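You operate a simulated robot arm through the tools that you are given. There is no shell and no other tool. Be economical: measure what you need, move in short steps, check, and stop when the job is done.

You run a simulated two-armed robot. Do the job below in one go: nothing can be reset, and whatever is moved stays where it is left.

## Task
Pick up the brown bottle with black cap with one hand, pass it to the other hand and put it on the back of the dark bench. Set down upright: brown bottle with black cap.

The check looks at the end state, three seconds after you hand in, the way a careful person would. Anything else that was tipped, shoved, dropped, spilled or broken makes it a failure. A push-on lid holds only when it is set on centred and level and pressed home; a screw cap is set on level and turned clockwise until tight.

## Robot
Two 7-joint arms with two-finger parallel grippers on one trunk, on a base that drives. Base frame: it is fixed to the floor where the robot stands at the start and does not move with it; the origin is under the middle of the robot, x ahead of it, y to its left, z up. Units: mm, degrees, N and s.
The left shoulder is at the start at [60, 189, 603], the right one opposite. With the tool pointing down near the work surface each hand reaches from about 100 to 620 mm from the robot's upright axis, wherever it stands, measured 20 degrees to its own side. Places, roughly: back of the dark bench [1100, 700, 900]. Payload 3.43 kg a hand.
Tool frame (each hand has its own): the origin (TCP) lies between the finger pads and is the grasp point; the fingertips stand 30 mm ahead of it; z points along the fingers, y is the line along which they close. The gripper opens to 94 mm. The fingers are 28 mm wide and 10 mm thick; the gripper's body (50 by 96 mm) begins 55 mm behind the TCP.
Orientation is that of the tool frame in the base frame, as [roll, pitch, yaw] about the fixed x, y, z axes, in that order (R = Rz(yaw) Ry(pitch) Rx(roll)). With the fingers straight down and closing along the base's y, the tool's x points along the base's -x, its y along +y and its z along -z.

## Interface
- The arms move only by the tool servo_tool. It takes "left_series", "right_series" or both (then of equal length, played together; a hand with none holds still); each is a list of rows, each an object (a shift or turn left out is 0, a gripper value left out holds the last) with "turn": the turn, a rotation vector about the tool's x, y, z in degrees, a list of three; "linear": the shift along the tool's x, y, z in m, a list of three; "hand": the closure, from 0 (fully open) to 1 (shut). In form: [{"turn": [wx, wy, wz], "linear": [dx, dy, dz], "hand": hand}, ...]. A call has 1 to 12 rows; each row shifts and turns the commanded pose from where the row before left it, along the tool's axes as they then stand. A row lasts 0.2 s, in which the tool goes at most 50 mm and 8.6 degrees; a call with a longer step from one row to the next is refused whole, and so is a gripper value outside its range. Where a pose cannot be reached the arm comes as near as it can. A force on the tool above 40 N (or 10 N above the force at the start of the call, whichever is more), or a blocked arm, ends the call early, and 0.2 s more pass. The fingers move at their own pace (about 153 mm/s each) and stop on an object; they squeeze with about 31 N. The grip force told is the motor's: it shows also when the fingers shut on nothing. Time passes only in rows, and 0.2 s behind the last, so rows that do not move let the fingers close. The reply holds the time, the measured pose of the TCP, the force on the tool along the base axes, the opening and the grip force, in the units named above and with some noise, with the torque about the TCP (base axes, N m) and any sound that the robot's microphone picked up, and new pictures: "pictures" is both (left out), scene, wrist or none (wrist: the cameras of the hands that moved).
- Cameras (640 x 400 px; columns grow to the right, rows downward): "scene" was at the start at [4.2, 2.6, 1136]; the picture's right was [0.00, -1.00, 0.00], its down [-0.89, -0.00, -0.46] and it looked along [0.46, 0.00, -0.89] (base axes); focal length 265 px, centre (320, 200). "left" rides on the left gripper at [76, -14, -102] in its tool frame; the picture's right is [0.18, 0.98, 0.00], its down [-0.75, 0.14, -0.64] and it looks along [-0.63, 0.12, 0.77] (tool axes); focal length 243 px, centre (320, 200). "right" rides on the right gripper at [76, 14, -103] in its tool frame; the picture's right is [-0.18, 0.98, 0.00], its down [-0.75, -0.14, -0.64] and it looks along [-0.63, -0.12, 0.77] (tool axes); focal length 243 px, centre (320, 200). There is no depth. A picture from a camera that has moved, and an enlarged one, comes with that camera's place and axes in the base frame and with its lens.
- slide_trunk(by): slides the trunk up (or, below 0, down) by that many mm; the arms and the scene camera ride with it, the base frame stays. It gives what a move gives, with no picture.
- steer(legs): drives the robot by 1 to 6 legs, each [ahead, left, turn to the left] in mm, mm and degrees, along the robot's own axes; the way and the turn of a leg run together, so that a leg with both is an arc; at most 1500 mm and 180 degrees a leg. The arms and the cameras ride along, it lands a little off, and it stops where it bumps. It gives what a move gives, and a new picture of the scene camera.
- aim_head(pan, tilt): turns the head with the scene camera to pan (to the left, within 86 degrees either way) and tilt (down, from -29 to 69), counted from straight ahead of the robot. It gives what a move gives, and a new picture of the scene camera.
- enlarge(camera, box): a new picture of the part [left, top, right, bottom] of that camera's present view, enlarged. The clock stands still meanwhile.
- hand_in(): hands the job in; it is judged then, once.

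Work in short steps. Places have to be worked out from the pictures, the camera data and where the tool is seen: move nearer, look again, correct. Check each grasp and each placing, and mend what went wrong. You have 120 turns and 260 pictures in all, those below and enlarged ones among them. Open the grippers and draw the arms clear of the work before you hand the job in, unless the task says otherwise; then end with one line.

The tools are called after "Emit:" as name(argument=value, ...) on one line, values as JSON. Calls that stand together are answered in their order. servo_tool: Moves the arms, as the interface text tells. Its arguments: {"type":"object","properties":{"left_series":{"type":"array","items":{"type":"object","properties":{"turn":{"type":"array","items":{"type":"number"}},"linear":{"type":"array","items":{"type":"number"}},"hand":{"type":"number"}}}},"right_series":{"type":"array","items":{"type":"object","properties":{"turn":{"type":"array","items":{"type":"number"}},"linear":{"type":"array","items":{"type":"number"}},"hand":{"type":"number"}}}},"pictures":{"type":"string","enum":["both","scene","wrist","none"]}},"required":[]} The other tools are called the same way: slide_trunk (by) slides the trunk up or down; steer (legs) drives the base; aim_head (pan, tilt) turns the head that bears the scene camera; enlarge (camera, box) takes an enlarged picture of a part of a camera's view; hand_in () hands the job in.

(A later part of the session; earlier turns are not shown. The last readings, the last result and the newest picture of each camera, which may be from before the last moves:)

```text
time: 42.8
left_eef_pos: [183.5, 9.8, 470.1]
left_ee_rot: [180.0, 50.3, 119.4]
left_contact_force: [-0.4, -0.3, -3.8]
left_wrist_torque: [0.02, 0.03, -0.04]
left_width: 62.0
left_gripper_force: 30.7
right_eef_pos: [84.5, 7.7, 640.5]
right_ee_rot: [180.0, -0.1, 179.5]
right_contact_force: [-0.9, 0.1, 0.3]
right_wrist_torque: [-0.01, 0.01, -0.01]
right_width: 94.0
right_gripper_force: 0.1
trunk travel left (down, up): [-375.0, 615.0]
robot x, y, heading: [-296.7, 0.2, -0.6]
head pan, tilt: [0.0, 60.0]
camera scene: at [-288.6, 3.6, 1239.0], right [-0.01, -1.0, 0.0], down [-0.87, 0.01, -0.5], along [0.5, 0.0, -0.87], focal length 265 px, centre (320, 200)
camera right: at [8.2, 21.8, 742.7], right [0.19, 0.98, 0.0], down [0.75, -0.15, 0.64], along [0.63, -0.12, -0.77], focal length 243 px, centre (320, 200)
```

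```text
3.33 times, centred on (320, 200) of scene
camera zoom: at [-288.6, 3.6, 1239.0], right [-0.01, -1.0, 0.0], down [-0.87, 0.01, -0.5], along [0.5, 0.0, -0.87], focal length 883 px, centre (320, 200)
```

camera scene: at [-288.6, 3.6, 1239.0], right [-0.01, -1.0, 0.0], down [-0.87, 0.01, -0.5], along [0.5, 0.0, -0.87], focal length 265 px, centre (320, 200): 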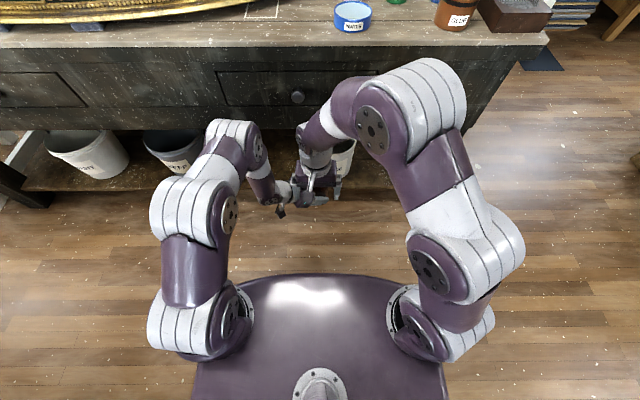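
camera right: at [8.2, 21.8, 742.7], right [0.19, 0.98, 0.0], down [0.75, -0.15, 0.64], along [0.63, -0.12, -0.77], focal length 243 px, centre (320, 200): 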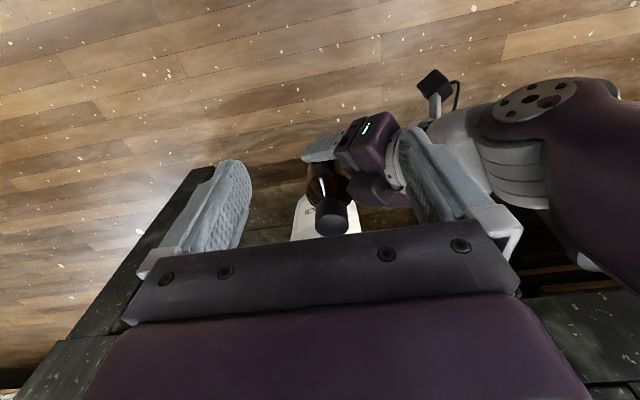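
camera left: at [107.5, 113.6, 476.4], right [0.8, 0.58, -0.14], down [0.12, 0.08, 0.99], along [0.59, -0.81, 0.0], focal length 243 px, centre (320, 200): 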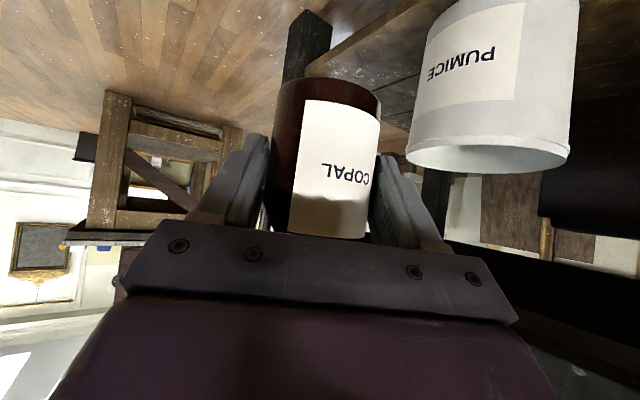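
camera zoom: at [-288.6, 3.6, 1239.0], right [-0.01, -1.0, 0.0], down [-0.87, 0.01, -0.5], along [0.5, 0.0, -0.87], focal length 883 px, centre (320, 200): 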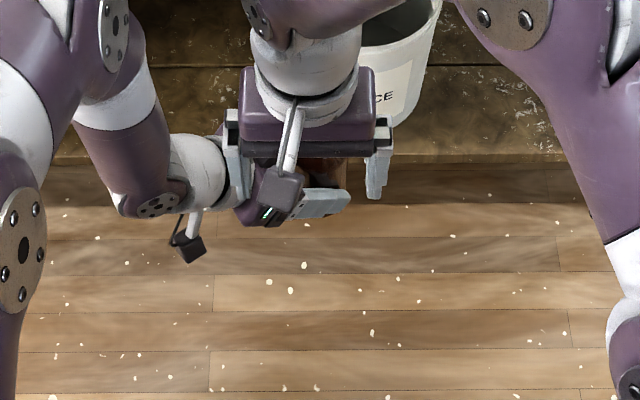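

Cap top is at about [188, 0, 566], ø≈33. I turn the right hand 30° so its fingers miss the left gripper body, narrow it to ~60 mm and move over the cap at z 640.

Emit:
servo_tool(right_series=[{"turn": [0, 0, 7.5], "hand": 0.36}, {"turn": [0, 0, 7.5]}, {"turn": [0, 0, 7.5]}, {"turn": [0, 0, 7.5]}, {"linear": [-0.0312, 0.015, 0]}, {"linear": [-0.0312, 0.015, 0]}, {"linear": [-0.0312, 0.015, 0]}], pictures="both")

Emit:
enlarge(camera="scene", box=[240, 120, 400, 220])

```text
time: 44.4
left_eef_pos: [185.1, 9.2, 470.5]
left_ee_rot: [180.0, 50.3, 119.4]
left_contact_force: [0.2, -0.8, -3.3]
left_wrist_torque: [0.01, 0.02, 0.0]
left_width: 62.0
left_gripper_force: 30.9
right_eef_pos: [187.8, -3.0, 639.4]
right_ee_rot: [-180.0, 0.0, 149.5]
right_contact_force: [1.1, 0.1, -0.2]
right_wrist_torque: [-0.04, 0.02, -0.01]
right_width: 60.2
right_gripper_force: 0.0
trunk travel left (down, up): [-375.0, 615.0]
robot x, y, heading: [-298.7, -1.3, -0.6]
head pan, tilt: [0.0, 60.0]
camera scene: at [-288.5, 3.4, 1239.0], right [-0.01, -1.0, 0.0], down [-0.87, 0.01, -0.5], along [0.5, 0.0, -0.87], focal length 265 px, centre (320, 200)
camera right: at [130.7, 48.2, 741.6], right [0.66, 0.75, 0.0], down [0.58, -0.5, 0.64], along [0.48, -0.42, -0.77], focal length 243 px, centre (320, 200)
```

scene: 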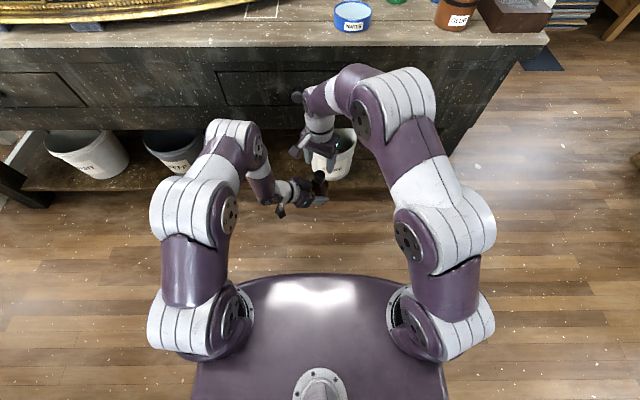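
right: 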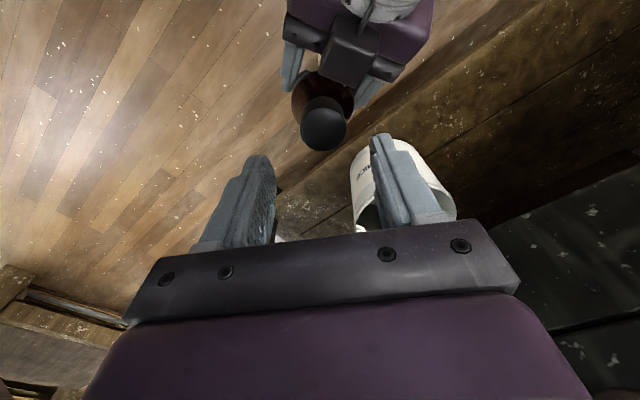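

```text
4.00 times, centred on (320, 170) of scene
camera zoom: at [-288.5, 3.4, 1239.0], right [-0.01, -1.0, 0.0], down [-0.87, 0.01, -0.5], along [0.5, 0.0, -0.87], focal length 1060 px, centre (320, 320)
```

zoom: 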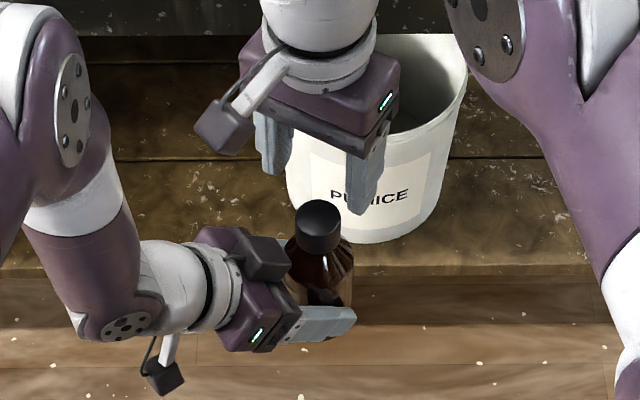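

Both views agree on the cap at ≈[189, 1, 566]. I turn another 15°, correct by a few mm and descend to TCP z≈575 first.

Emit:
servo_tool(right_series=[{"turn": [0, 0, 7.5]}, {"turn": [0, 0, 7.5]}, {"linear": [0.0014, 0.0035, 0.02]}, {"linear": [0, 0, 0.0225]}, {"linear": [0, 0, 0.0225]}], pictures="both")

Emit:
enlarge(camera="scene", box=[240, 120, 400, 220])

```text
time: 45.6
left_eef_pos: [183.7, 10.1, 469.7]
left_ee_rot: [180.0, 50.3, 119.4]
left_contact_force: [-0.7, 0.0, -3.6]
left_wrist_torque: [0.02, 0.0, -0.01]
left_width: 61.9
left_gripper_force: 31.2
right_eef_pos: [187.9, 1.2, 575.2]
right_ee_rot: [180.0, -0.1, 134.4]
right_contact_force: [-0.2, 0.6, -0.2]
right_wrist_torque: [0.01, 0.02, -0.01]
right_width: 59.8
right_gripper_force: 0.0
trunk travel left (down, up): [-375.0, 615.0]
robot x, y, heading: [-294.7, -0.5, -0.6]
head pan, tilt: [0.0, 60.0]
camera scene: at [-288.7, 3.4, 1239.1], right [-0.01, -1.0, 0.0], down [-0.87, 0.01, -0.5], along [0.5, 0.0, -0.87], focal length 265 px, centre (320, 200)
camera right: at [146.1, 65.7, 677.1], right [0.83, 0.56, 0.0], down [0.43, -0.64, 0.64], along [0.36, -0.53, -0.77], focal length 243 px, centre (320, 200)
```

scene: 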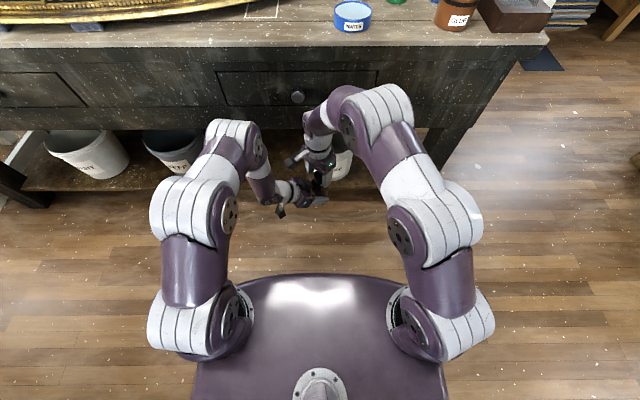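
right: 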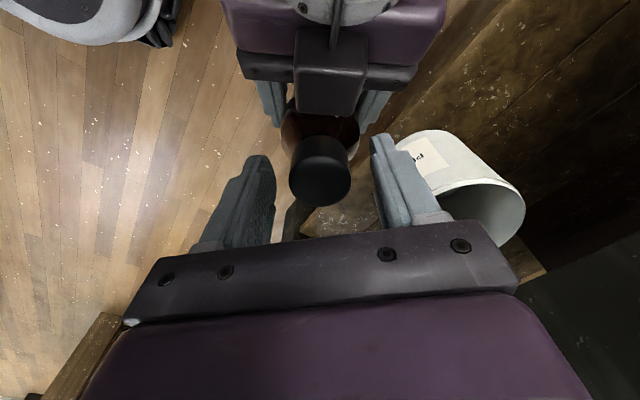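

```text
4.00 times, centred on (320, 170) of scene
camera zoom: at [-288.7, 3.4, 1239.1], right [-0.01, -1.0, 0.0], down [-0.87, 0.01, -0.5], along [0.5, 0.0, -0.87], focal length 1060 px, centre (320, 320)
```

zoom: 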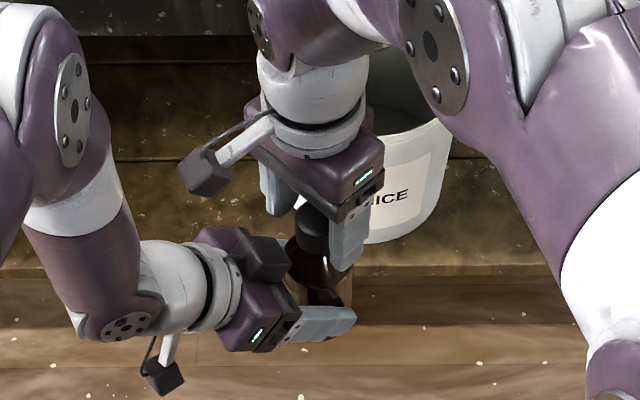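

Fingers straddle the cap; final 13 mm down with a 2.5 mm centring shift, then close.

Emit:
servo_tool(right_series=[{"linear": [0, 0.0025, 0.013]}, {"hand": 0.5}, {"hand": 0.6}, {"hand": 0.8}, {"hand": 1}, {"hand": 1}], pictures="both")

Emit:
enlarge(camera="right", box=[200, 60, 440, 260])

```text
time: 47.0
left_eef_pos: [184.0, 10.9, 470.1]
left_ee_rot: [-179.9, 50.3, 119.5]
left_contact_force: [-0.7, 20.1, -1.1]
left_wrist_torque: [-0.99, -0.18, 0.17]
left_width: 62.0
left_gripper_force: 31.0
right_eef_pos: [189.9, 1.4, 562.2]
right_ee_rot: [-179.9, 0.1, 134.4]
right_contact_force: [1.9, -20.9, 0.5]
right_wrist_torque: [-0.91, 0.06, -0.02]
right_width: 35.4
right_gripper_force: 30.8
trunk travel left (down, up): [-375.0, 615.0]
robot x, y, heading: [-295.8, 1.3, -0.6]
head pan, tilt: [0.0, 60.0]
camera scene: at [-288.9, 3.4, 1239.1], right [-0.01, -1.0, 0.0], down [-0.87, 0.01, -0.5], along [0.5, 0.0, -0.87], focal length 265 px, centre (320, 200)
camera right: at [147.4, 66.2, 663.9], right [0.83, 0.56, 0.0], down [0.43, -0.64, 0.64], along [0.36, -0.53, -0.77], focal length 243 px, centre (320, 200)
```

scene: 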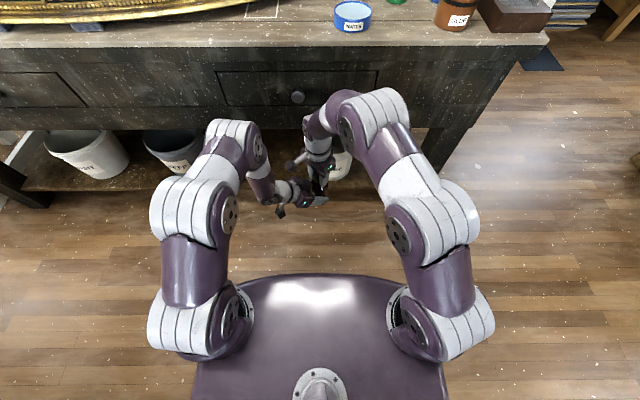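
right: 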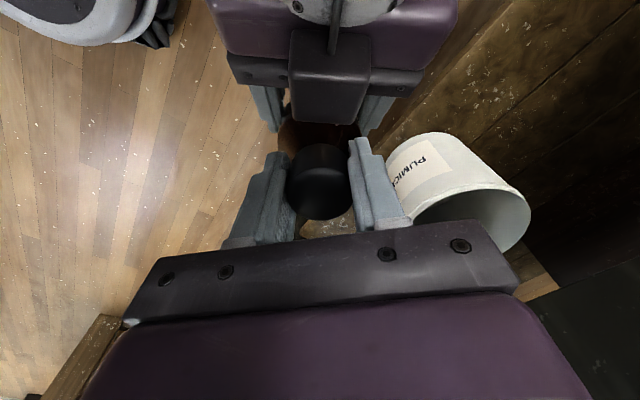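

```text
2.00 times, centred on (320, 160) of right
camera zoom: at [147.4, 66.2, 663.9], right [0.83, 0.56, 0.0], down [0.43, -0.64, 0.64], along [0.36, -0.53, -0.77], focal length 485 px, centre (320, 280)
```

zoom: 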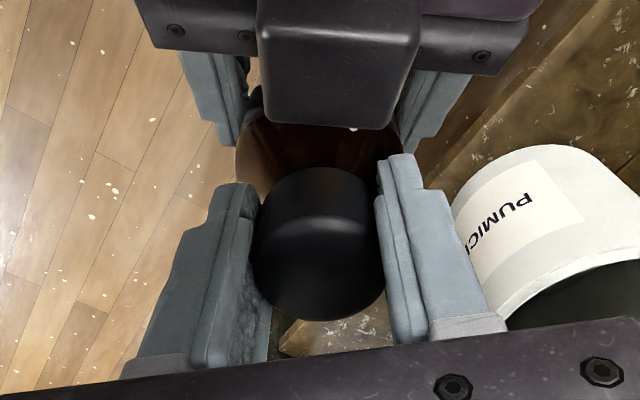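

The cap is gripped (35.4 mm) but the hands brace against each other by 20 N. I relieve that and tug gently upward, to test that the cap carries more than the bottle's weight before the left lets go.

Emit:
servo_tool(right_series=[{"linear": [-0.001, -0.001, 0]}, {"linear": [0, 0, -0.001]}, {}], pictures="none")

```text
time: 47.8
left_eef_pos: [184.1, 9.4, 470.2]
left_ee_rot: [180.0, 50.4, 119.2]
left_contact_force: [-2.7, 19.1, 10.0]
left_wrist_torque: [-0.87, -0.43, 0.02]
left_width: 61.9
left_gripper_force: 30.8
right_eef_pos: [190.7, 2.2, 562.7]
right_ee_rot: [-180.0, -0.1, 134.5]
right_contact_force: [2.0, -19.1, -9.1]
right_wrist_torque: [-0.94, 0.16, 0.05]
right_width: 35.8
right_gripper_force: 31.3
trunk travel left (down, up): [-375.0, 615.0]
robot x, y, heading: [-296.4, 0.7, -0.4]
head pan, tilt: [0.0, 60.0]
```

The cap held a 9 N pull, over twice the bottle's weight. I relieve the sideways force a little more.

Emit:
servo_tool(right_series=[{"linear": [-0.0015, -0.0015, 0]}, {}], pictures="none")

```text
time: 48.4
left_eef_pos: [185.9, 9.6, 471.4]
left_ee_rot: [179.9, 50.4, 119.1]
left_contact_force: [7.5, 0.9, 4.7]
left_wrist_torque: [0.21, -0.11, 0.06]
left_width: 62.1
left_gripper_force: 30.8
right_eef_pos: [190.0, 0.5, 562.3]
right_ee_rot: [-179.9, -0.1, 134.6]
right_contact_force: [-6.6, -1.1, -5.0]
right_wrist_torque: [-0.34, 0.76, 0.01]
right_width: 35.3
right_gripper_force: 31.2
trunk travel left (down, up): [-375.0, 615.0]
robot x, y, heading: [-302.1, 3.4, -0.4]
head pan, tilt: [0.0, 60.0]
```

Forces are small now. Open the left hand in steps.

Emit:
servo_tool(left_series=[{"hand": 0.3}, {"hand": 0.2}, {"hand": 0.1}, {"hand": 0}], pictures="both")

Emit:
enlarge(camera="scene", box=[240, 120, 400, 220])

```text
time: 49.4
left_eef_pos: [183.9, 9.0, 469.0]
left_ee_rot: [-179.9, 50.4, 119.3]
left_contact_force: [0.6, 0.2, 1.1]
left_wrist_torque: [0.03, 0.01, -0.04]
left_width: 94.2
left_gripper_force: 0.0
right_eef_pos: [190.1, 0.2, 562.7]
right_ee_rot: [-180.0, -0.1, 134.5]
right_contact_force: [-0.9, -0.1, -3.4]
right_wrist_torque: [0.01, 0.02, 0.02]
right_width: 34.9
right_gripper_force: 31.3
trunk travel left (down, up): [-375.0, 615.0]
robot x, y, heading: [-294.1, -4.6, -0.3]
head pan, tilt: [0.0, 60.0]
camera scene: at [-288.9, 3.4, 1239.1], right [-0.01, -1.0, 0.0], down [-0.87, 0.01, -0.5], along [0.5, 0.0, -0.87], focal length 265 px, centre (320, 200)
camera left: at [108.0, 113.8, 476.1], right [0.8, 0.58, -0.14], down [0.12, 0.08, 0.99], along [0.59, -0.81, 0.0], focal length 243 px, centre (320, 200)
```

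scene: 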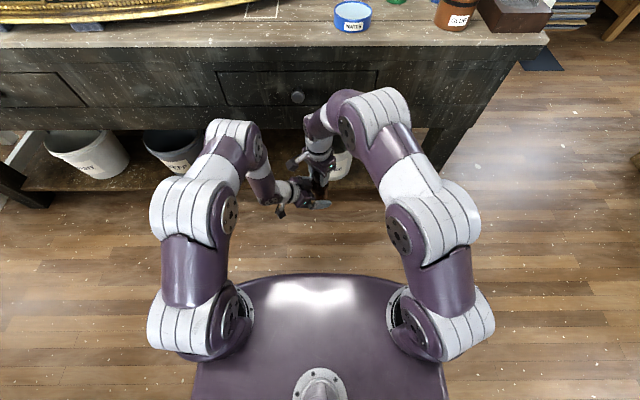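
left: 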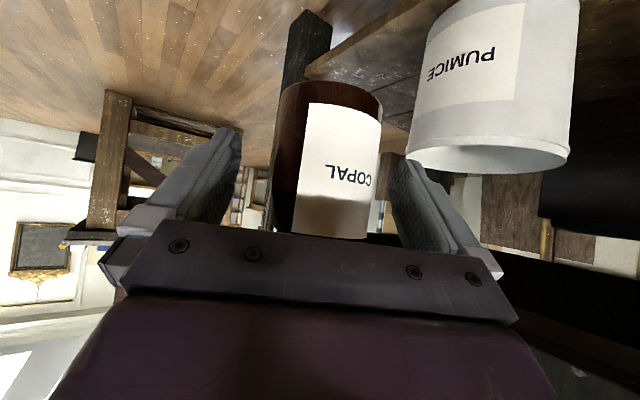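

```text
4.00 times, centred on (320, 170) of scene
camera zoom: at [-288.9, 3.4, 1239.1], right [-0.01, -1.0, 0.0], down [-0.87, 0.01, -0.5], along [0.5, 0.0, -0.87], focal length 1060 px, centre (320, 320)
```

zoom: 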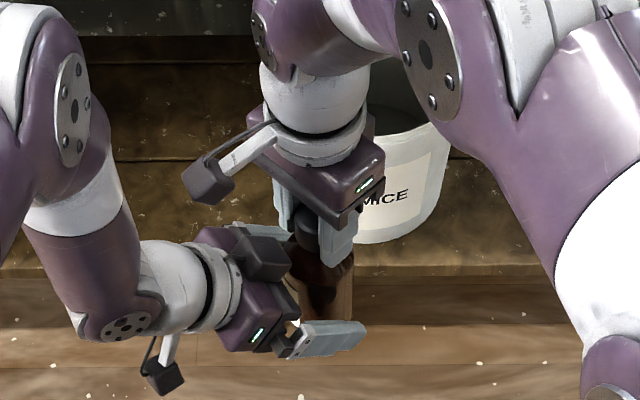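

The right hand alone holds the bottle upright. Withdraw the left hand horizontally.

Emit:
servo_tool(left_series=[{"linear": [0.0128, 0, -0.0154]}, {"linear": [0.0192, 0, -0.023]}, {"linear": [0.0256, 0, -0.0307]}, {"linear": [0.0256, 0, -0.0307]}, {"linear": [0.0192, 0, -0.023]}], pictures="both")

```text
time: 50.6
left_eef_pos: [102.6, 149.1, 471.5]
left_ee_rot: [180.0, 50.3, 119.3]
left_contact_force: [-0.8, -0.6, -0.4]
left_wrist_torque: [0.01, -0.01, -0.02]
left_width: 93.7
left_gripper_force: 0.1
right_eef_pos: [190.5, -0.3, 562.9]
right_ee_rot: [179.9, 0.1, 134.5]
right_contact_force: [0.8, -0.1, -4.1]
right_wrist_torque: [0.02, 0.01, -0.02]
right_width: 34.9
right_gripper_force: 31.4
trunk travel left (down, up): [-375.0, 615.0]
robot x, y, heading: [-298.8, 1.7, -0.5]
head pan, tilt: [0.0, 60.0]
camera scene: at [-289.0, 3.7, 1239.1], right [-0.01, -1.0, 0.0], down [-0.87, 0.01, -0.5], along [0.5, 0.0, -0.87], focal length 265 px, centre (320, 200)
camera left: at [26.6, 253.6, 477.2], right [0.8, 0.58, -0.14], down [0.12, 0.08, 0.99], along [0.59, -0.81, 0.0], focal length 243 px, centre (320, 200)
```

scene: 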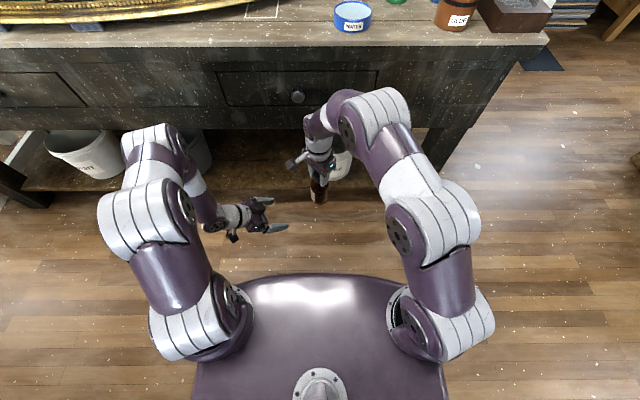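
left: 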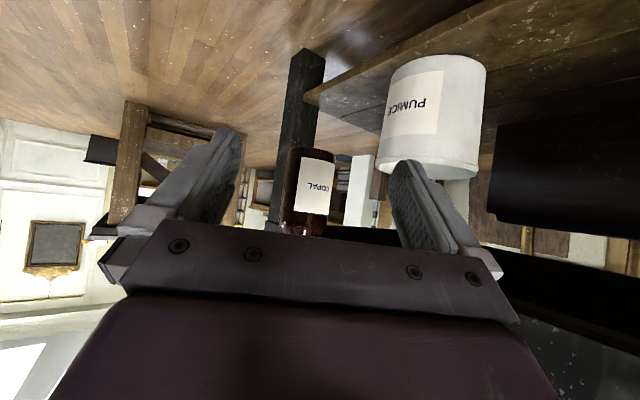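

Handover done. Before driving, I look along the route to the right.

Emit:
aim_head(pan=-75, tilt=35)

Emit:
aim_head(pan=-40, tilt=25)

```text
time: 52.1
left_eef_pos: [102.8, 148.7, 470.8]
left_ee_rot: [179.9, 50.3, 119.3]
left_contact_force: [0.0, 0.2, -0.2]
left_wrist_torque: [0.02, 0.04, 0.02]
left_width: 94.1
left_gripper_force: 0.0
right_eef_pos: [190.4, 0.7, 562.8]
right_ee_rot: [-179.9, 0.0, 134.5]
right_contact_force: [-0.9, 0.5, -3.4]
right_wrist_torque: [0.03, 0.0, 0.01]
right_width: 35.2
right_gripper_force: 31.1
trunk travel left (down, up): [-375.0, 615.0]
robot x, y, heading: [-297.7, 4.0, -0.5]
head pan, tilt: [-75.0, 35.0]
camera scene: at [-333.5, -81.2, 1273.4], right [-0.97, -0.25, 0.0], down [-0.14, 0.56, -0.82], along [0.21, -0.79, -0.57], focal length 265 px, centre (320, 200)
```

scene: 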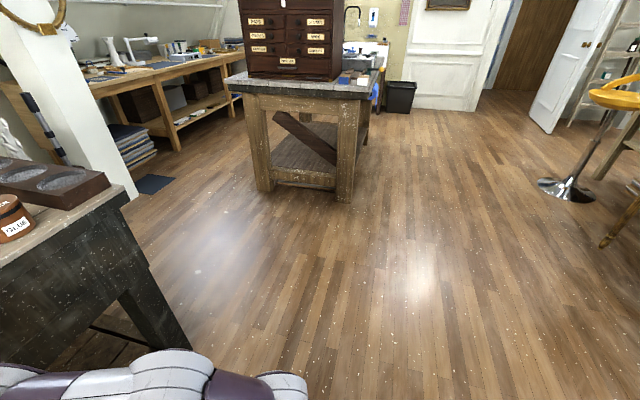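

```text
time: 53.1
left_eef_pos: [103.2, 149.1, 471.4]
left_ee_rot: [-180.0, 50.3, 119.2]
left_contact_force: [-0.3, 0.8, 0.4]
left_wrist_torque: [0.03, 0.03, 0.06]
left_width: 93.9
left_gripper_force: 0.0
right_eef_pos: [192.0, 0.9, 564.1]
right_ee_rot: [180.0, 0.0, 134.4]
right_contact_force: [0.2, -0.1, -3.5]
right_wrist_torque: [-0.03, 0.01, 0.01]
right_width: 35.0
right_gripper_force: 31.5
trunk travel left (down, up): [-375.0, 615.0]
robot x, y, heading: [-296.4, 2.1, -0.6]
head pan, tilt: [-40.0, 25.0]
camera scene: at [-285.5, -55.8, 1289.1], right [-0.65, -0.76, 0.0], down [-0.32, 0.27, -0.91], along [0.69, -0.59, -0.42], focal length 265 px, centre (320, 200)
```

scene: 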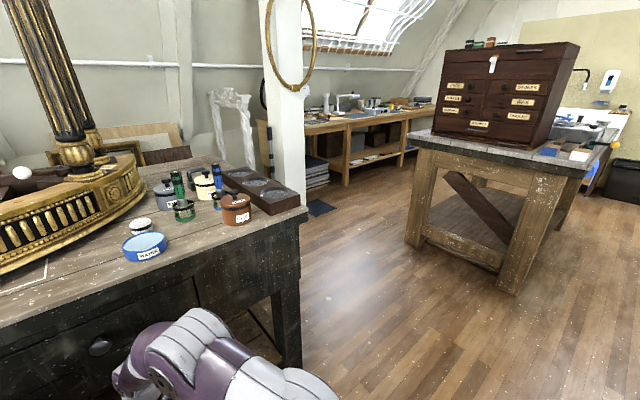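

Corridor at y≈-1150 is clear on both sides. Drive right 1150, then ahead 950, and look again.

Emit:
steer(legs=[[0, -1150, 0], [950, 0, 0]])

Emit:
aim_head(pan=20, tilt=35)

```text
time: 63.4
left_eef_pos: [1020.5, -1017.4, 470.8]
left_ee_rot: [180.0, 50.3, 119.1]
left_contact_force: [-0.4, -0.4, 0.1]
left_wrist_torque: [0.03, -0.02, 0.02]
left_width: 93.9
left_gripper_force: 0.1
right_eef_pos: [1106.5, -1167.2, 563.1]
right_ee_rot: [179.9, 0.0, 134.2]
right_contact_force: [0.4, -0.2, -3.6]
right_wrist_torque: [-0.03, 0.01, -0.03]
right_width: 34.9
right_gripper_force: 30.4
trunk travel left (down, up): [-375.0, 615.0]
robot x, y, heading: [619.5, -1163.1, -0.8]
head pan, tilt: [-40.0, 25.0]
camera scene: at [631.2, -1220.9, 1289.1], right [-0.65, -0.76, 0.0], down [-0.32, 0.28, -0.91], along [0.69, -0.59, -0.42], focal length 265 px, centre (320, 200)
```

scene: 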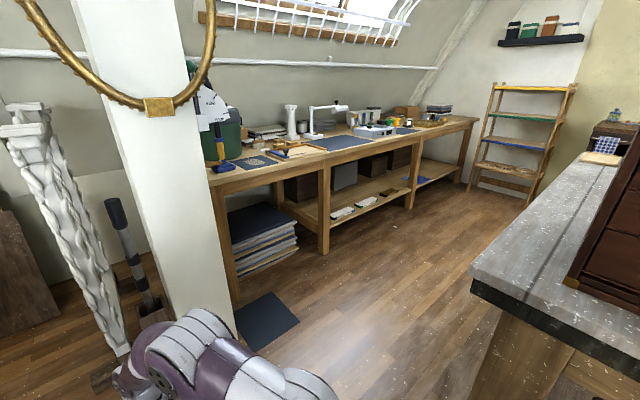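

```text
time: 64.7
left_eef_pos: [1020.0, -1018.6, 471.3]
left_ee_rot: [180.0, 50.3, 119.1]
left_contact_force: [0.6, -0.8, 0.5]
left_wrist_torque: [-0.01, 0.0, -0.04]
left_width: 94.1
left_gripper_force: 0.0
right_eef_pos: [1107.7, -1167.3, 563.1]
right_ee_rot: [180.0, 0.0, 134.2]
right_contact_force: [-0.3, 0.4, -3.2]
right_wrist_torque: [0.05, 0.0, -0.02]
right_width: 35.2
right_gripper_force: 31.0
trunk travel left (down, up): [-375.0, 615.0]
robot x, y, heading: [620.8, -1161.7, -0.8]
head pan, tilt: [20.0, 35.0]
camera scene: at [644.3, -1131.8, 1273.4], right [0.33, -0.94, 0.0], down [-0.54, -0.19, -0.82], along [0.77, 0.27, -0.57], focal length 265 px, centre (320, 200)
```

scene: 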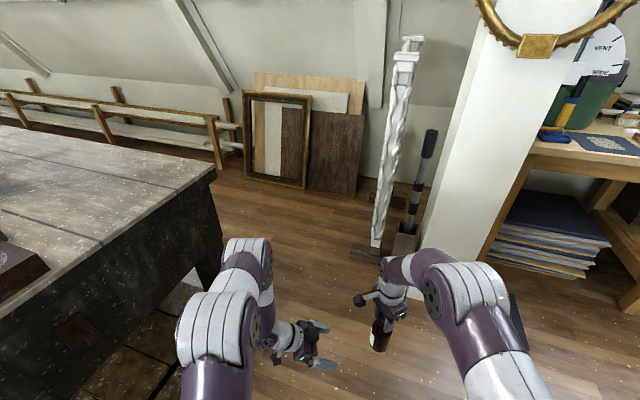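

The gap past the bench corner is best taken with arms above bench height and turned to face back (heading 180), the robot's rear leading. First raise the trunk 550, then centre in the corridor and turn left 180°.

Emit:
slide_trunk(by=400)

Emit:
slide_trunk(by=160)

Emit:
steer(legs=[[0, -60, 0], [0, 0, 90], [0, 0, 90]])

```text
time: 68.5
left_eef_pos: [1019.8, -1018.1, 869.9]
left_ee_rot: [180.0, 50.3, 119.1]
left_contact_force: [0.0, 0.3, 0.2]
left_wrist_torque: [0.0, -0.02, -0.03]
left_width: 94.1
left_gripper_force: 0.1
right_eef_pos: [1107.4, -1167.7, 962.3]
right_ee_rot: [180.0, 0.1, 134.2]
right_contact_force: [-0.2, -1.0, -4.2]
right_wrist_torque: [0.04, 0.0, 0.01]
right_width: 34.9
right_gripper_force: 30.9
trunk travel left (down, up): [-775.0, 215.0]
robot x, y, heading: [619.6, -1165.9, -0.9]
head pan, tilt: [20.0, 35.0]
```

```text
time: 70.4
left_eef_pos: [1020.4, -1018.5, 1030.9]
left_ee_rot: [-180.0, 50.3, 119.1]
left_contact_force: [0.4, 0.2, 0.4]
left_wrist_torque: [0.01, -0.02, 0.01]
left_width: 94.1
left_gripper_force: 0.1
right_eef_pos: [1107.3, -1167.8, 1122.8]
right_ee_rot: [-180.0, 0.0, 134.2]
right_contact_force: [-0.8, 0.6, -2.9]
right_wrist_torque: [0.02, 0.03, 0.01]
right_width: 35.0
right_gripper_force: 30.9
trunk travel left (down, up): [-935.0, 55.0]
robot x, y, heading: [618.6, -1161.5, -0.7]
head pan, tilt: [20.0, 35.0]
```

```text
time: 79.0
left_eef_pos: [221.4, -1377.5, 1031.3]
left_ee_rot: [180.0, 50.3, -59.9]
left_contact_force: [-0.7, 1.4, 0.0]
left_wrist_torque: [0.01, 0.01, 0.02]
left_width: 94.1
left_gripper_force: 0.1
right_eef_pos: [133.5, -1229.3, 1124.3]
right_ee_rot: [-180.0, 0.0, -44.7]
right_contact_force: [-0.3, 0.8, -4.0]
right_wrist_torque: [0.02, -0.01, 0.01]
right_width: 35.0
right_gripper_force: 30.9
trunk travel left (down, up): [-935.0, 55.0]
robot x, y, heading: [621.2, -1223.3, -179.7]
head pan, tilt: [20.0, 35.0]
camera scene: at [596.5, -1252.3, 1833.3], right [-0.35, 0.94, 0.0], down [0.54, 0.2, -0.82], along [-0.77, -0.28, -0.57], focal length 265 px, centre (320, 200)
```

scene: 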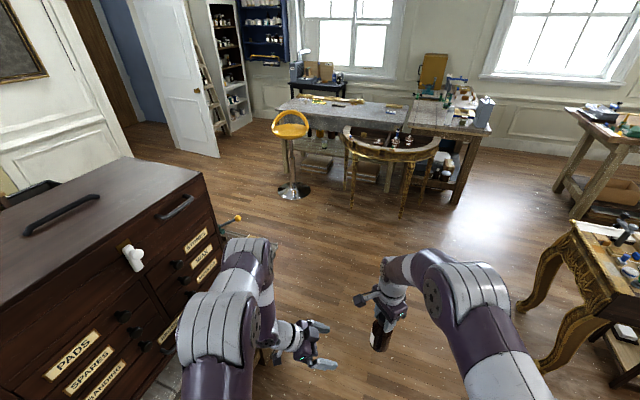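

Now rear-first: to about (1300,-1020), then (1600,-700).

Emit:
steer(legs=[[-690, -205, 0]])

Emit:
steer(legs=[[-310, -320, 0]])

```text
time: 83.0
left_eef_pos: [926.0, -1168.4, 1030.2]
left_ee_rot: [179.9, 50.3, -60.6]
left_contact_force: [-0.6, 0.0, 0.0]
left_wrist_torque: [0.01, 0.03, -0.01]
left_width: 94.1
left_gripper_force: 0.0
right_eef_pos: [838.2, -1018.6, 1123.9]
right_ee_rot: [-179.9, 0.0, -45.5]
right_contact_force: [0.5, 0.5, -3.1]
right_wrist_torque: [-0.02, -0.01, -0.01]
right_width: 34.8
right_gripper_force: 31.0
trunk travel left (down, up): [-935.0, 55.0]
robot x, y, heading: [1323.6, -1018.7, 179.7]
head pan, tilt: [20.0, 35.0]
camera scene: at [1301.6, -1048.0, 1833.3], right [-0.33, 0.94, 0.0], down [0.54, 0.19, -0.82], along [-0.77, -0.27, -0.57], focal length 265 px, centre (320, 200)
```

scene: 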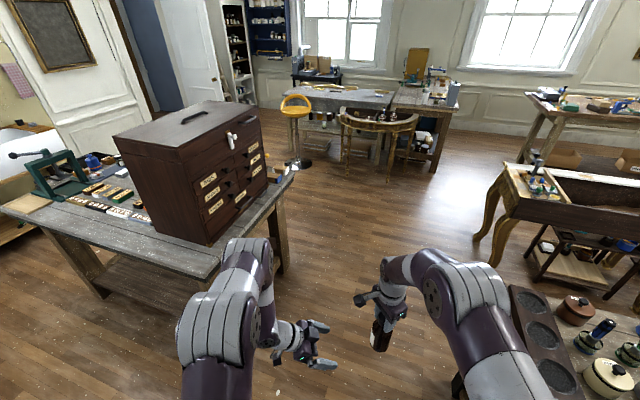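

```text
time: 85.7
left_eef_pos: [1186.5, -823.9, 1030.7]
left_ee_rot: [-179.8, 50.3, -65.2]
left_contact_force: [0.3, -2.3, -0.4]
left_wrist_torque: [0.09, 0.04, 0.04]
left_width: 94.1
left_gripper_force: 0.1
right_eef_pos: [1110.9, -667.7, 1122.7]
right_ee_rot: [-179.9, -0.2, -50.3]
right_contact_force: [-1.5, -1.6, -4.3]
right_wrist_torque: [0.06, -0.02, 0.01]
right_width: 35.3
right_gripper_force: 31.0
trunk travel left (down, up): [-935.0, 55.0]
robot x, y, heading: [1601.6, -709.2, 174.5]
head pan, tilt: [20.0, 35.0]
camera scene: at [1569.2, -734.4, 1833.4], right [-0.25, 0.97, 0.0], down [0.56, 0.15, -0.82], along [-0.79, -0.21, -0.58], focal length 265 px, centre (320, 200)
```

scene: 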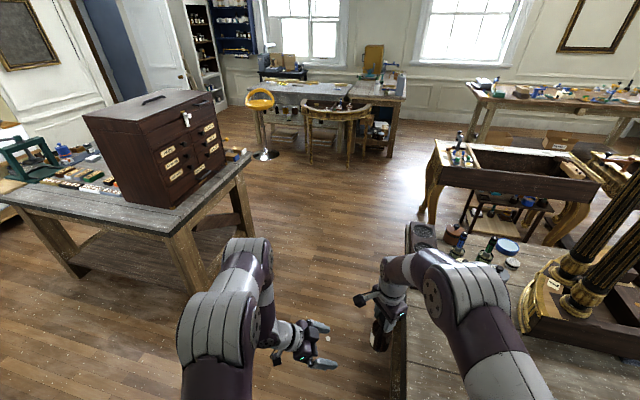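

Heading slipped 5° in that leg – perhaps a brush. I look toward the bench corner and down to check nothing was shoved.

Emit:
aim_head(pan=-70, tilt=55)

Emit:
aim_head(pan=85, tilt=45)

```text
time: 87.3
left_eef_pos: [1188.0, -823.7, 1030.4]
left_ee_rot: [179.9, 50.4, -65.4]
left_contact_force: [0.1, 0.6, 0.4]
left_wrist_torque: [0.02, 0.0, -0.01]
left_width: 94.1
left_gripper_force: 0.1
right_eef_pos: [1113.0, -667.3, 1122.8]
right_ee_rot: [-179.9, 0.0, -50.3]
right_contact_force: [-0.3, -0.2, -3.2]
right_wrist_torque: [-0.01, -0.01, 0.0]
right_width: 35.1
right_gripper_force: 30.5
trunk travel left (down, up): [-935.0, 55.0]
robot x, y, heading: [1598.4, -709.2, 175.0]
head pan, tilt: [-70.0, 55.0]
camera scene: at [1639.5, -642.4, 1805.2], right [0.97, 0.25, 0.0], down [0.21, -0.79, -0.57], along [-0.15, 0.55, -0.82], focal length 265 px, centre (320, 200)
```

scene: 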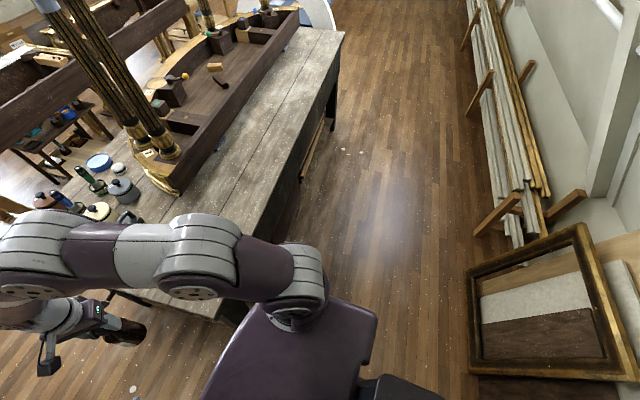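

```text
time: 89.7
left_eef_pos: [1188.3, -824.1, 1031.6]
left_ee_rot: [-180.0, 50.3, -65.4]
left_contact_force: [-0.3, -0.6, -0.3]
left_wrist_torque: [-0.03, -0.03, 0.0]
left_width: 94.1
left_gripper_force: 0.1
right_eef_pos: [1112.4, -667.4, 1122.7]
right_ee_rot: [180.0, 0.0, -50.3]
right_contact_force: [-0.3, 0.1, -4.3]
right_wrist_torque: [-0.01, -0.03, -0.01]
right_width: 35.0
right_gripper_force: 30.5
trunk travel left (down, up): [-935.0, 55.0]
robot x, y, heading: [1593.8, -707.9, 174.8]
head pan, tilt: [85.0, 45.0]
camera scene: at [1643.5, -792.1, 1818.6], right [-0.98, 0.18, 0.0], down [0.13, 0.7, -0.71], along [-0.13, -0.7, -0.71], focal length 265 px, centre (320, 200)
```

scene: 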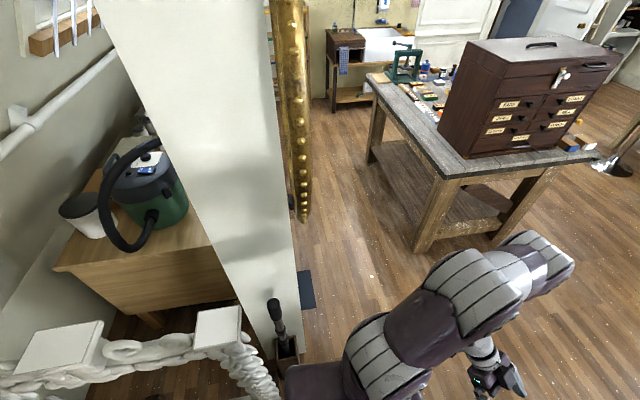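

The aisle behind the bench is clear. I check the white frame and tool stand near my left rear for contact.

Emit:
aim_head(pan=86, tilt=69)

```text
time: 90.6
left_eef_pos: [1187.5, -823.2, 1031.1]
left_ee_rot: [-180.0, 50.3, -65.4]
left_contact_force: [-0.2, -0.3, 0.0]
left_wrist_torque: [-0.01, -0.02, -0.01]
left_width: 93.8
left_gripper_force: 0.1
right_eef_pos: [1111.8, -668.3, 1123.8]
right_ee_rot: [179.9, 0.0, -50.3]
right_contact_force: [-0.4, 0.2, -4.2]
right_wrist_torque: [-0.02, 0.01, 0.0]
right_width: 34.9
right_gripper_force: 31.5
trunk travel left (down, up): [-935.0, 55.0]
robot x, y, heading: [1597.1, -706.9, 174.8]
head pan, tilt: [85.9, 68.8]
camera scene: at [1649.0, -767.3, 1789.7], right [-0.99, 0.16, 0.0], down [0.15, 0.92, -0.36], along [-0.06, -0.36, -0.93], focal length 265 px, centre (320, 200)
```

scene: 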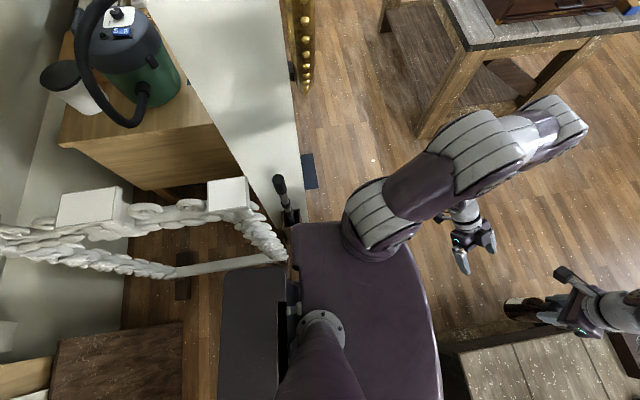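

The base rear passes close by the white frame's foot; the frame stands upright. I move away from it along the aisle first, then straighten the heading and look back.

Emit:
steer(legs=[[0, -350, 0], [0, 0, 5]])

Emit:
aim_head(pan=86, tilt=40)

```text
time: 93.4
left_eef_pos: [1230.9, -510.4, 1032.2]
left_ee_rot: [180.0, 50.3, -60.3]
left_contact_force: [-0.4, -0.9, -0.2]
left_wrist_torque: [-0.01, 0.02, 0.0]
left_width: 93.9
left_gripper_force: 0.1
right_eef_pos: [1142.0, -362.5, 1122.8]
right_ee_rot: [180.0, 0.0, -45.3]
right_contact_force: [-0.1, 0.1, -4.0]
right_wrist_torque: [-0.02, -0.03, -0.03]
right_width: 35.1
right_gripper_force: 31.0
trunk travel left (down, up): [-935.0, 55.0]
robot x, y, heading: [1629.9, -360.9, 179.8]
head pan, tilt: [85.9, 68.8]
camera scene: at [1685.3, -414.2, 1789.7], right [-1.0, 0.08, 0.0], down [0.07, 0.93, -0.36], along [-0.03, -0.36, -0.93], focal length 265 px, centre (320, 200)
```

scene: 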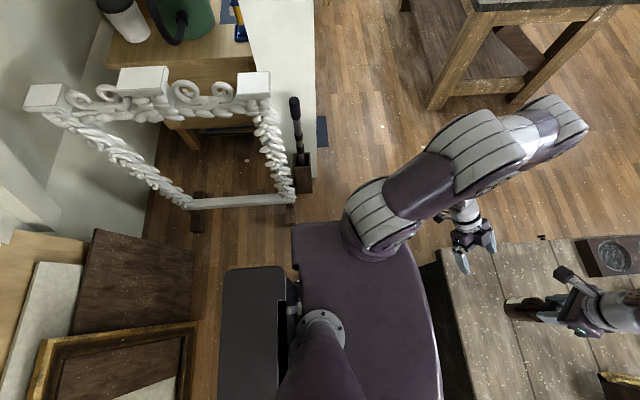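

```text
time: 94.3
left_eef_pos: [1231.4, -511.2, 1031.3]
left_ee_rot: [-180.0, 50.3, -60.4]
left_contact_force: [-0.4, -0.2, -0.4]
left_wrist_torque: [0.0, -0.05, -0.01]
left_width: 93.9
left_gripper_force: 0.0
right_eef_pos: [1143.6, -361.6, 1123.4]
right_ee_rot: [180.0, -0.1, -45.3]
right_contact_force: [0.1, 0.5, -3.6]
right_wrist_torque: [0.01, -0.03, -0.01]
right_width: 34.9
right_gripper_force: 31.1
trunk travel left (down, up): [-935.0, 55.0]
robot x, y, heading: [1630.0, -360.0, 179.9]
head pan, tilt: [85.9, 40.0]
camera scene: at [1683.9, -443.4, 1825.7], right [-1.0, 0.08, 0.0], down [0.05, 0.64, -0.77], along [-0.06, -0.76, -0.64], focal length 265 px, centre (320, 200)
```

scene: 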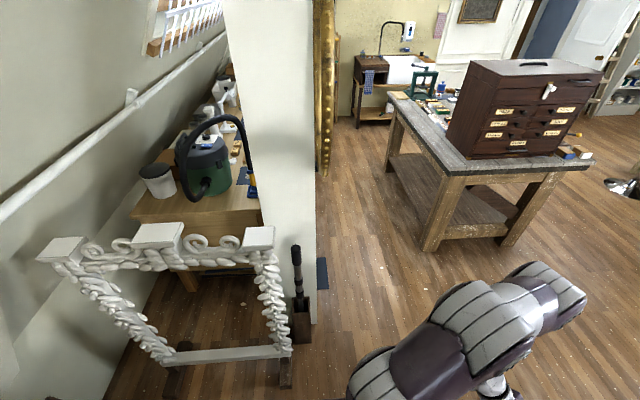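

The frame stands square and untouched-looking. Now along the aisle 1060 mm to y≈700, arms above the bench top.

Emit:
aim_head(pan=-30, tilt=50)

Emit:
steer(legs=[[0, -500, 0]])

```text
time: 96.3
left_eef_pos: [1231.1, -511.2, 1031.3]
left_ee_rot: [-180.0, 50.3, -60.3]
left_contact_force: [0.8, 0.8, 0.4]
left_wrist_torque: [0.04, 0.01, 0.01]
left_width: 93.9
left_gripper_force: 0.0
right_eef_pos: [1143.3, -361.7, 1123.6]
right_ee_rot: [180.0, 0.0, -45.4]
right_contact_force: [-0.1, 0.3, -2.5]
right_wrist_torque: [0.05, -0.02, -0.02]
right_width: 34.9
right_gripper_force: 30.4
trunk travel left (down, up): [-935.0, 55.0]
robot x, y, heading: [1628.8, -361.7, 179.5]
head pan, tilt: [-30.0, 50.0]
camera scene: at [1623.7, -320.0, 1811.6], right [0.5, 0.86, 0.0], down [0.66, -0.39, -0.64], along [-0.56, 0.32, -0.77], focal length 265 px, centre (320, 200)
```

scene: 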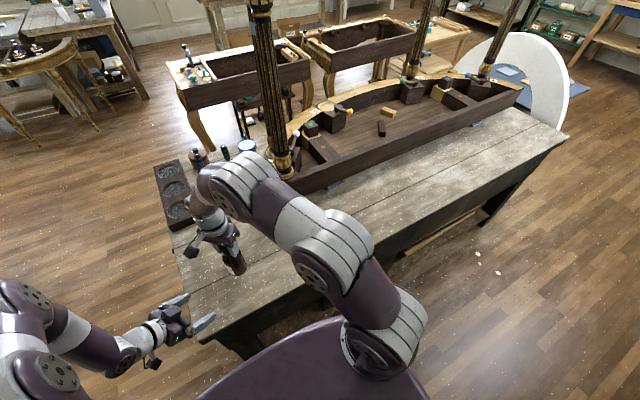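

```text
time: 99.2
left_eef_pos: [1234.4, -10.1, 1032.1]
left_ee_rot: [180.0, 50.3, -60.7]
left_contact_force: [-0.3, 0.1, 0.0]
left_wrist_torque: [0.02, -0.02, 0.0]
left_width: 93.9
left_gripper_force: 0.1
right_eef_pos: [1147.6, 138.8, 1122.6]
right_ee_rot: [-179.8, 0.0, -45.5]
right_contact_force: [0.7, -0.7, -2.7]
right_wrist_torque: [0.0, 0.01, 0.02]
right_width: 35.0
right_gripper_force: 31.1
trunk travel left (down, up): [-935.0, 55.0]
robot x, y, heading: [1633.0, 138.0, 179.5]
head pan, tilt: [-30.0, 50.0]
camera scene: at [1627.9, 176.3, 1811.7], right [0.51, 0.86, 0.0], down [0.66, -0.39, -0.64], along [-0.55, 0.33, -0.77], focal length 265 px, centre (320, 200)
```

scene: 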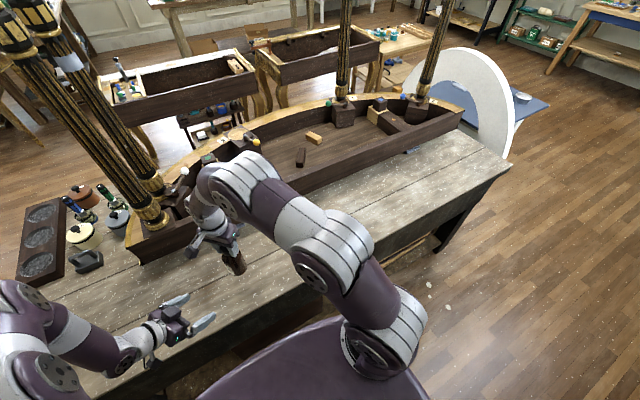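

Clear ahead; continue 555 mm to y≈695.

Emit:
steer(legs=[[0, -555, 0]])

Emit:
enlarge(camera="right", box=[120, 0, 520, 250])

Emit:
aim_head(pan=0, tilt=60)

```text
time: 102.4
left_eef_pos: [1241.2, 548.0, 1030.9]
left_ee_rot: [-179.9, 50.3, -60.6]
left_contact_force: [0.4, -0.3, 0.1]
left_wrist_torque: [-0.01, -0.02, -0.01]
left_width: 94.0
left_gripper_force: 0.0
right_eef_pos: [1152.7, 697.6, 1123.9]
right_ee_rot: [-179.8, 0.0, -45.4]
right_contact_force: [0.8, -0.3, -3.8]
right_wrist_torque: [0.0, -0.05, -0.03]
right_width: 34.9
right_gripper_force: 30.9
trunk travel left (down, up): [-935.0, 55.0]
robot x, y, heading: [1640.9, 695.4, 179.4]
head pan, tilt: [-30.0, 50.0]
camera scene: at [1633.4, 736.8, 1811.6], right [0.51, 0.86, 0.0], down [0.66, -0.39, -0.64], along [-0.55, 0.33, -0.77], focal length 265 px, centre (320, 200)
```

scene: 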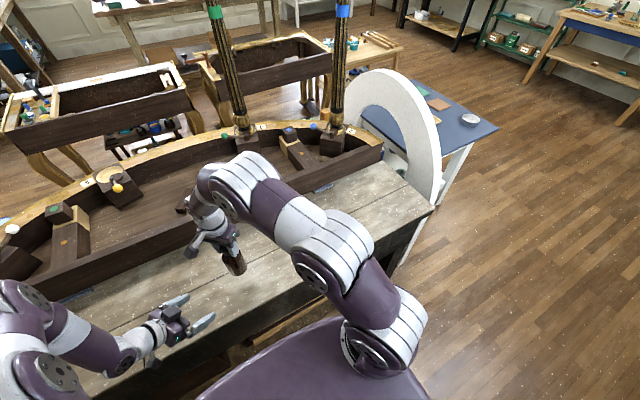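

```text
1.60 times, centred on (320, 125) of right
camera zoom: at [1196.7, 633.3, 1225.2], right [-0.83, -0.56, 0.0], down [-0.43, 0.64, 0.64], along [-0.36, 0.53, -0.77], focal length 388 px, centre (320, 320)
```

zoom: 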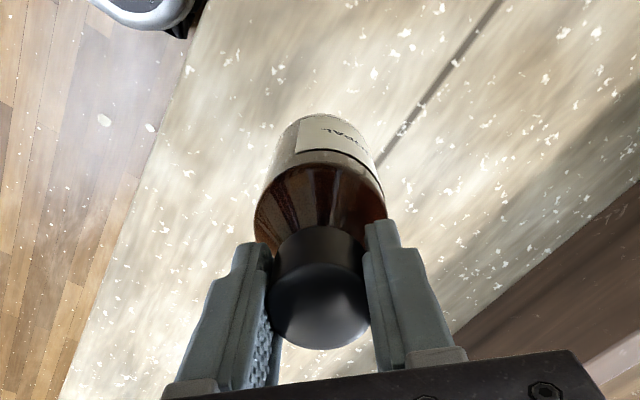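

```text
time: 103.3
left_eef_pos: [1240.2, 549.0, 1030.4]
left_ee_rot: [180.0, 50.4, -60.8]
left_contact_force: [-0.5, -0.1, 0.3]
left_wrist_torque: [0.02, -0.02, 0.02]
left_width: 93.8
left_gripper_force: 0.1
right_eef_pos: [1153.0, 697.2, 1122.3]
right_ee_rot: [-179.9, 0.0, -45.5]
right_contact_force: [-0.2, 0.1, -2.9]
right_wrist_torque: [-0.03, 0.0, -0.05]
right_width: 35.2
right_gripper_force: 31.3
trunk travel left (down, up): [-935.0, 55.0]
robot x, y, heading: [1639.8, 698.4, 179.6]
head pan, tilt: [0.0, 60.0]
camera scene: at [1633.2, 699.6, 1799.1], right [0.01, 1.0, 0.0], down [0.87, -0.01, -0.5], along [-0.5, 0.01, -0.87], focal length 265 px, centre (320, 200)
```

scene: 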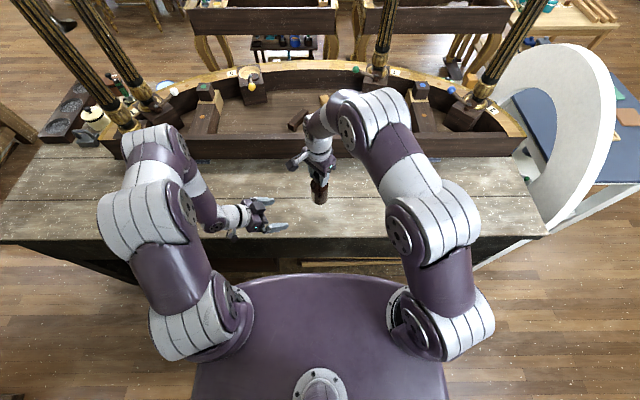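

Bottle is over the strip (rail at x≈897, back edge ≈1269). Move the right hand 60 mm further in (x≈1093) and lower 60 mm, then look closely.

Emit:
servo_tool(right_series=[{"linear": [-0.021, 0.0214, 0]}, {"linear": [-0.021, 0.0214, 0]}, {"linear": [0, 0, 0.03]}, {"linear": [0, 0, 0.03]}], pictures="both")

Emit:
enlarge(camera="left", box=[160, 60, 480, 260])

Emit:
enlarge(camera="scene", box=[260, 110, 400, 230])

```text
time: 104.3
left_eef_pos: [1239.5, 550.6, 1030.4]
left_ee_rot: [180.0, 50.3, -60.6]
left_contact_force: [0.4, 0.7, 0.0]
left_wrist_torque: [-0.01, 0.02, 0.0]
left_width: 94.0
left_gripper_force: 0.0
right_eef_pos: [1091.4, 698.5, 1064.0]
right_ee_rot: [179.9, 0.0, -45.6]
right_contact_force: [-0.2, -0.2, -3.4]
right_wrist_torque: [-0.02, 0.01, -0.02]
right_width: 35.1
right_gripper_force: 31.0
trunk travel left (down, up): [-935.0, 55.0]
robot x, y, heading: [1641.4, 696.7, 179.6]
head pan, tilt: [0.0, 60.0]
camera scene: at [1632.1, 699.7, 1799.1], right [0.01, 1.0, 0.0], down [0.87, -0.01, -0.5], along [-0.5, 0.0, -0.87], focal length 265 px, centre (320, 200)
camera right: at [1135.2, 634.4, 1165.5], right [-0.83, -0.56, 0.0], down [-0.43, 0.64, 0.64], along [-0.36, 0.53, -0.77], focal length 243 px, centre (320, 200)
```

scene: 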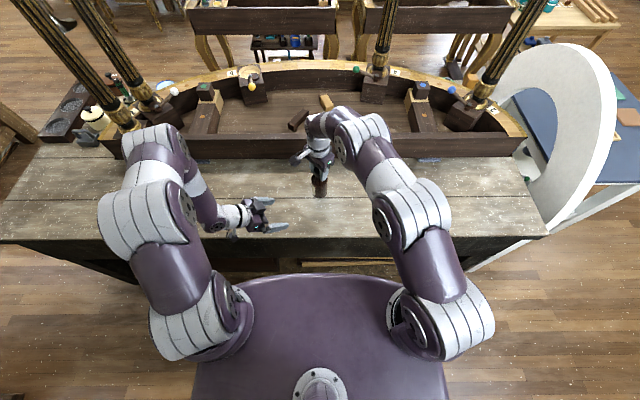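
right: 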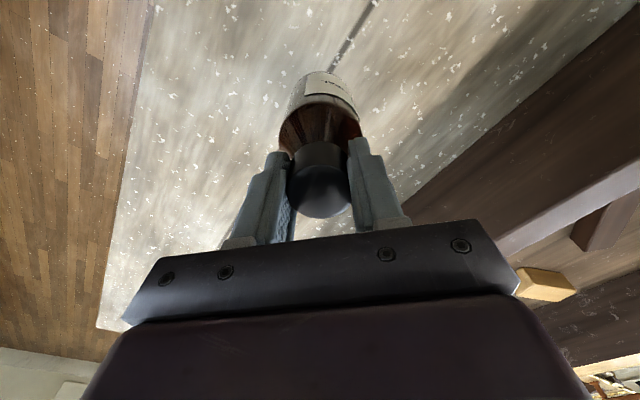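

```text
2.00 times, centred on (320, 160) of left
camera zoom: at [1313.5, 445.3, 1037.0], right [-0.8, -0.58, -0.14], down [-0.12, -0.08, 0.99], along [-0.59, 0.81, 0.0], focal length 485 px, centre (320, 280)
```

zoom: 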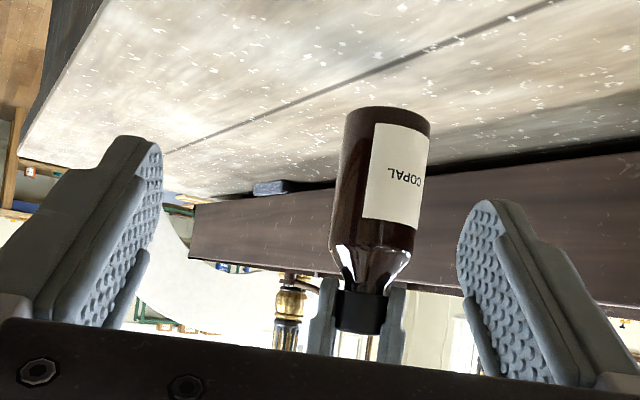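

```text
3.33 times, centred on (330, 170) of scene
camera zoom: at [1632.1, 699.7, 1799.1], right [0.01, 1.0, 0.0], down [0.87, -0.01, -0.5], along [-0.5, 0.0, -0.87], focal length 883 px, centre (287, 300)
```

zoom: 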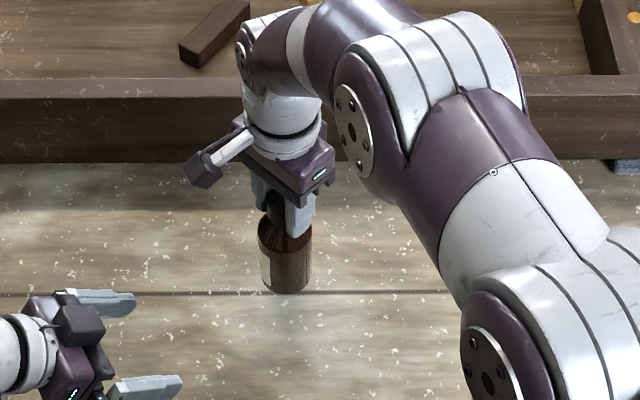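

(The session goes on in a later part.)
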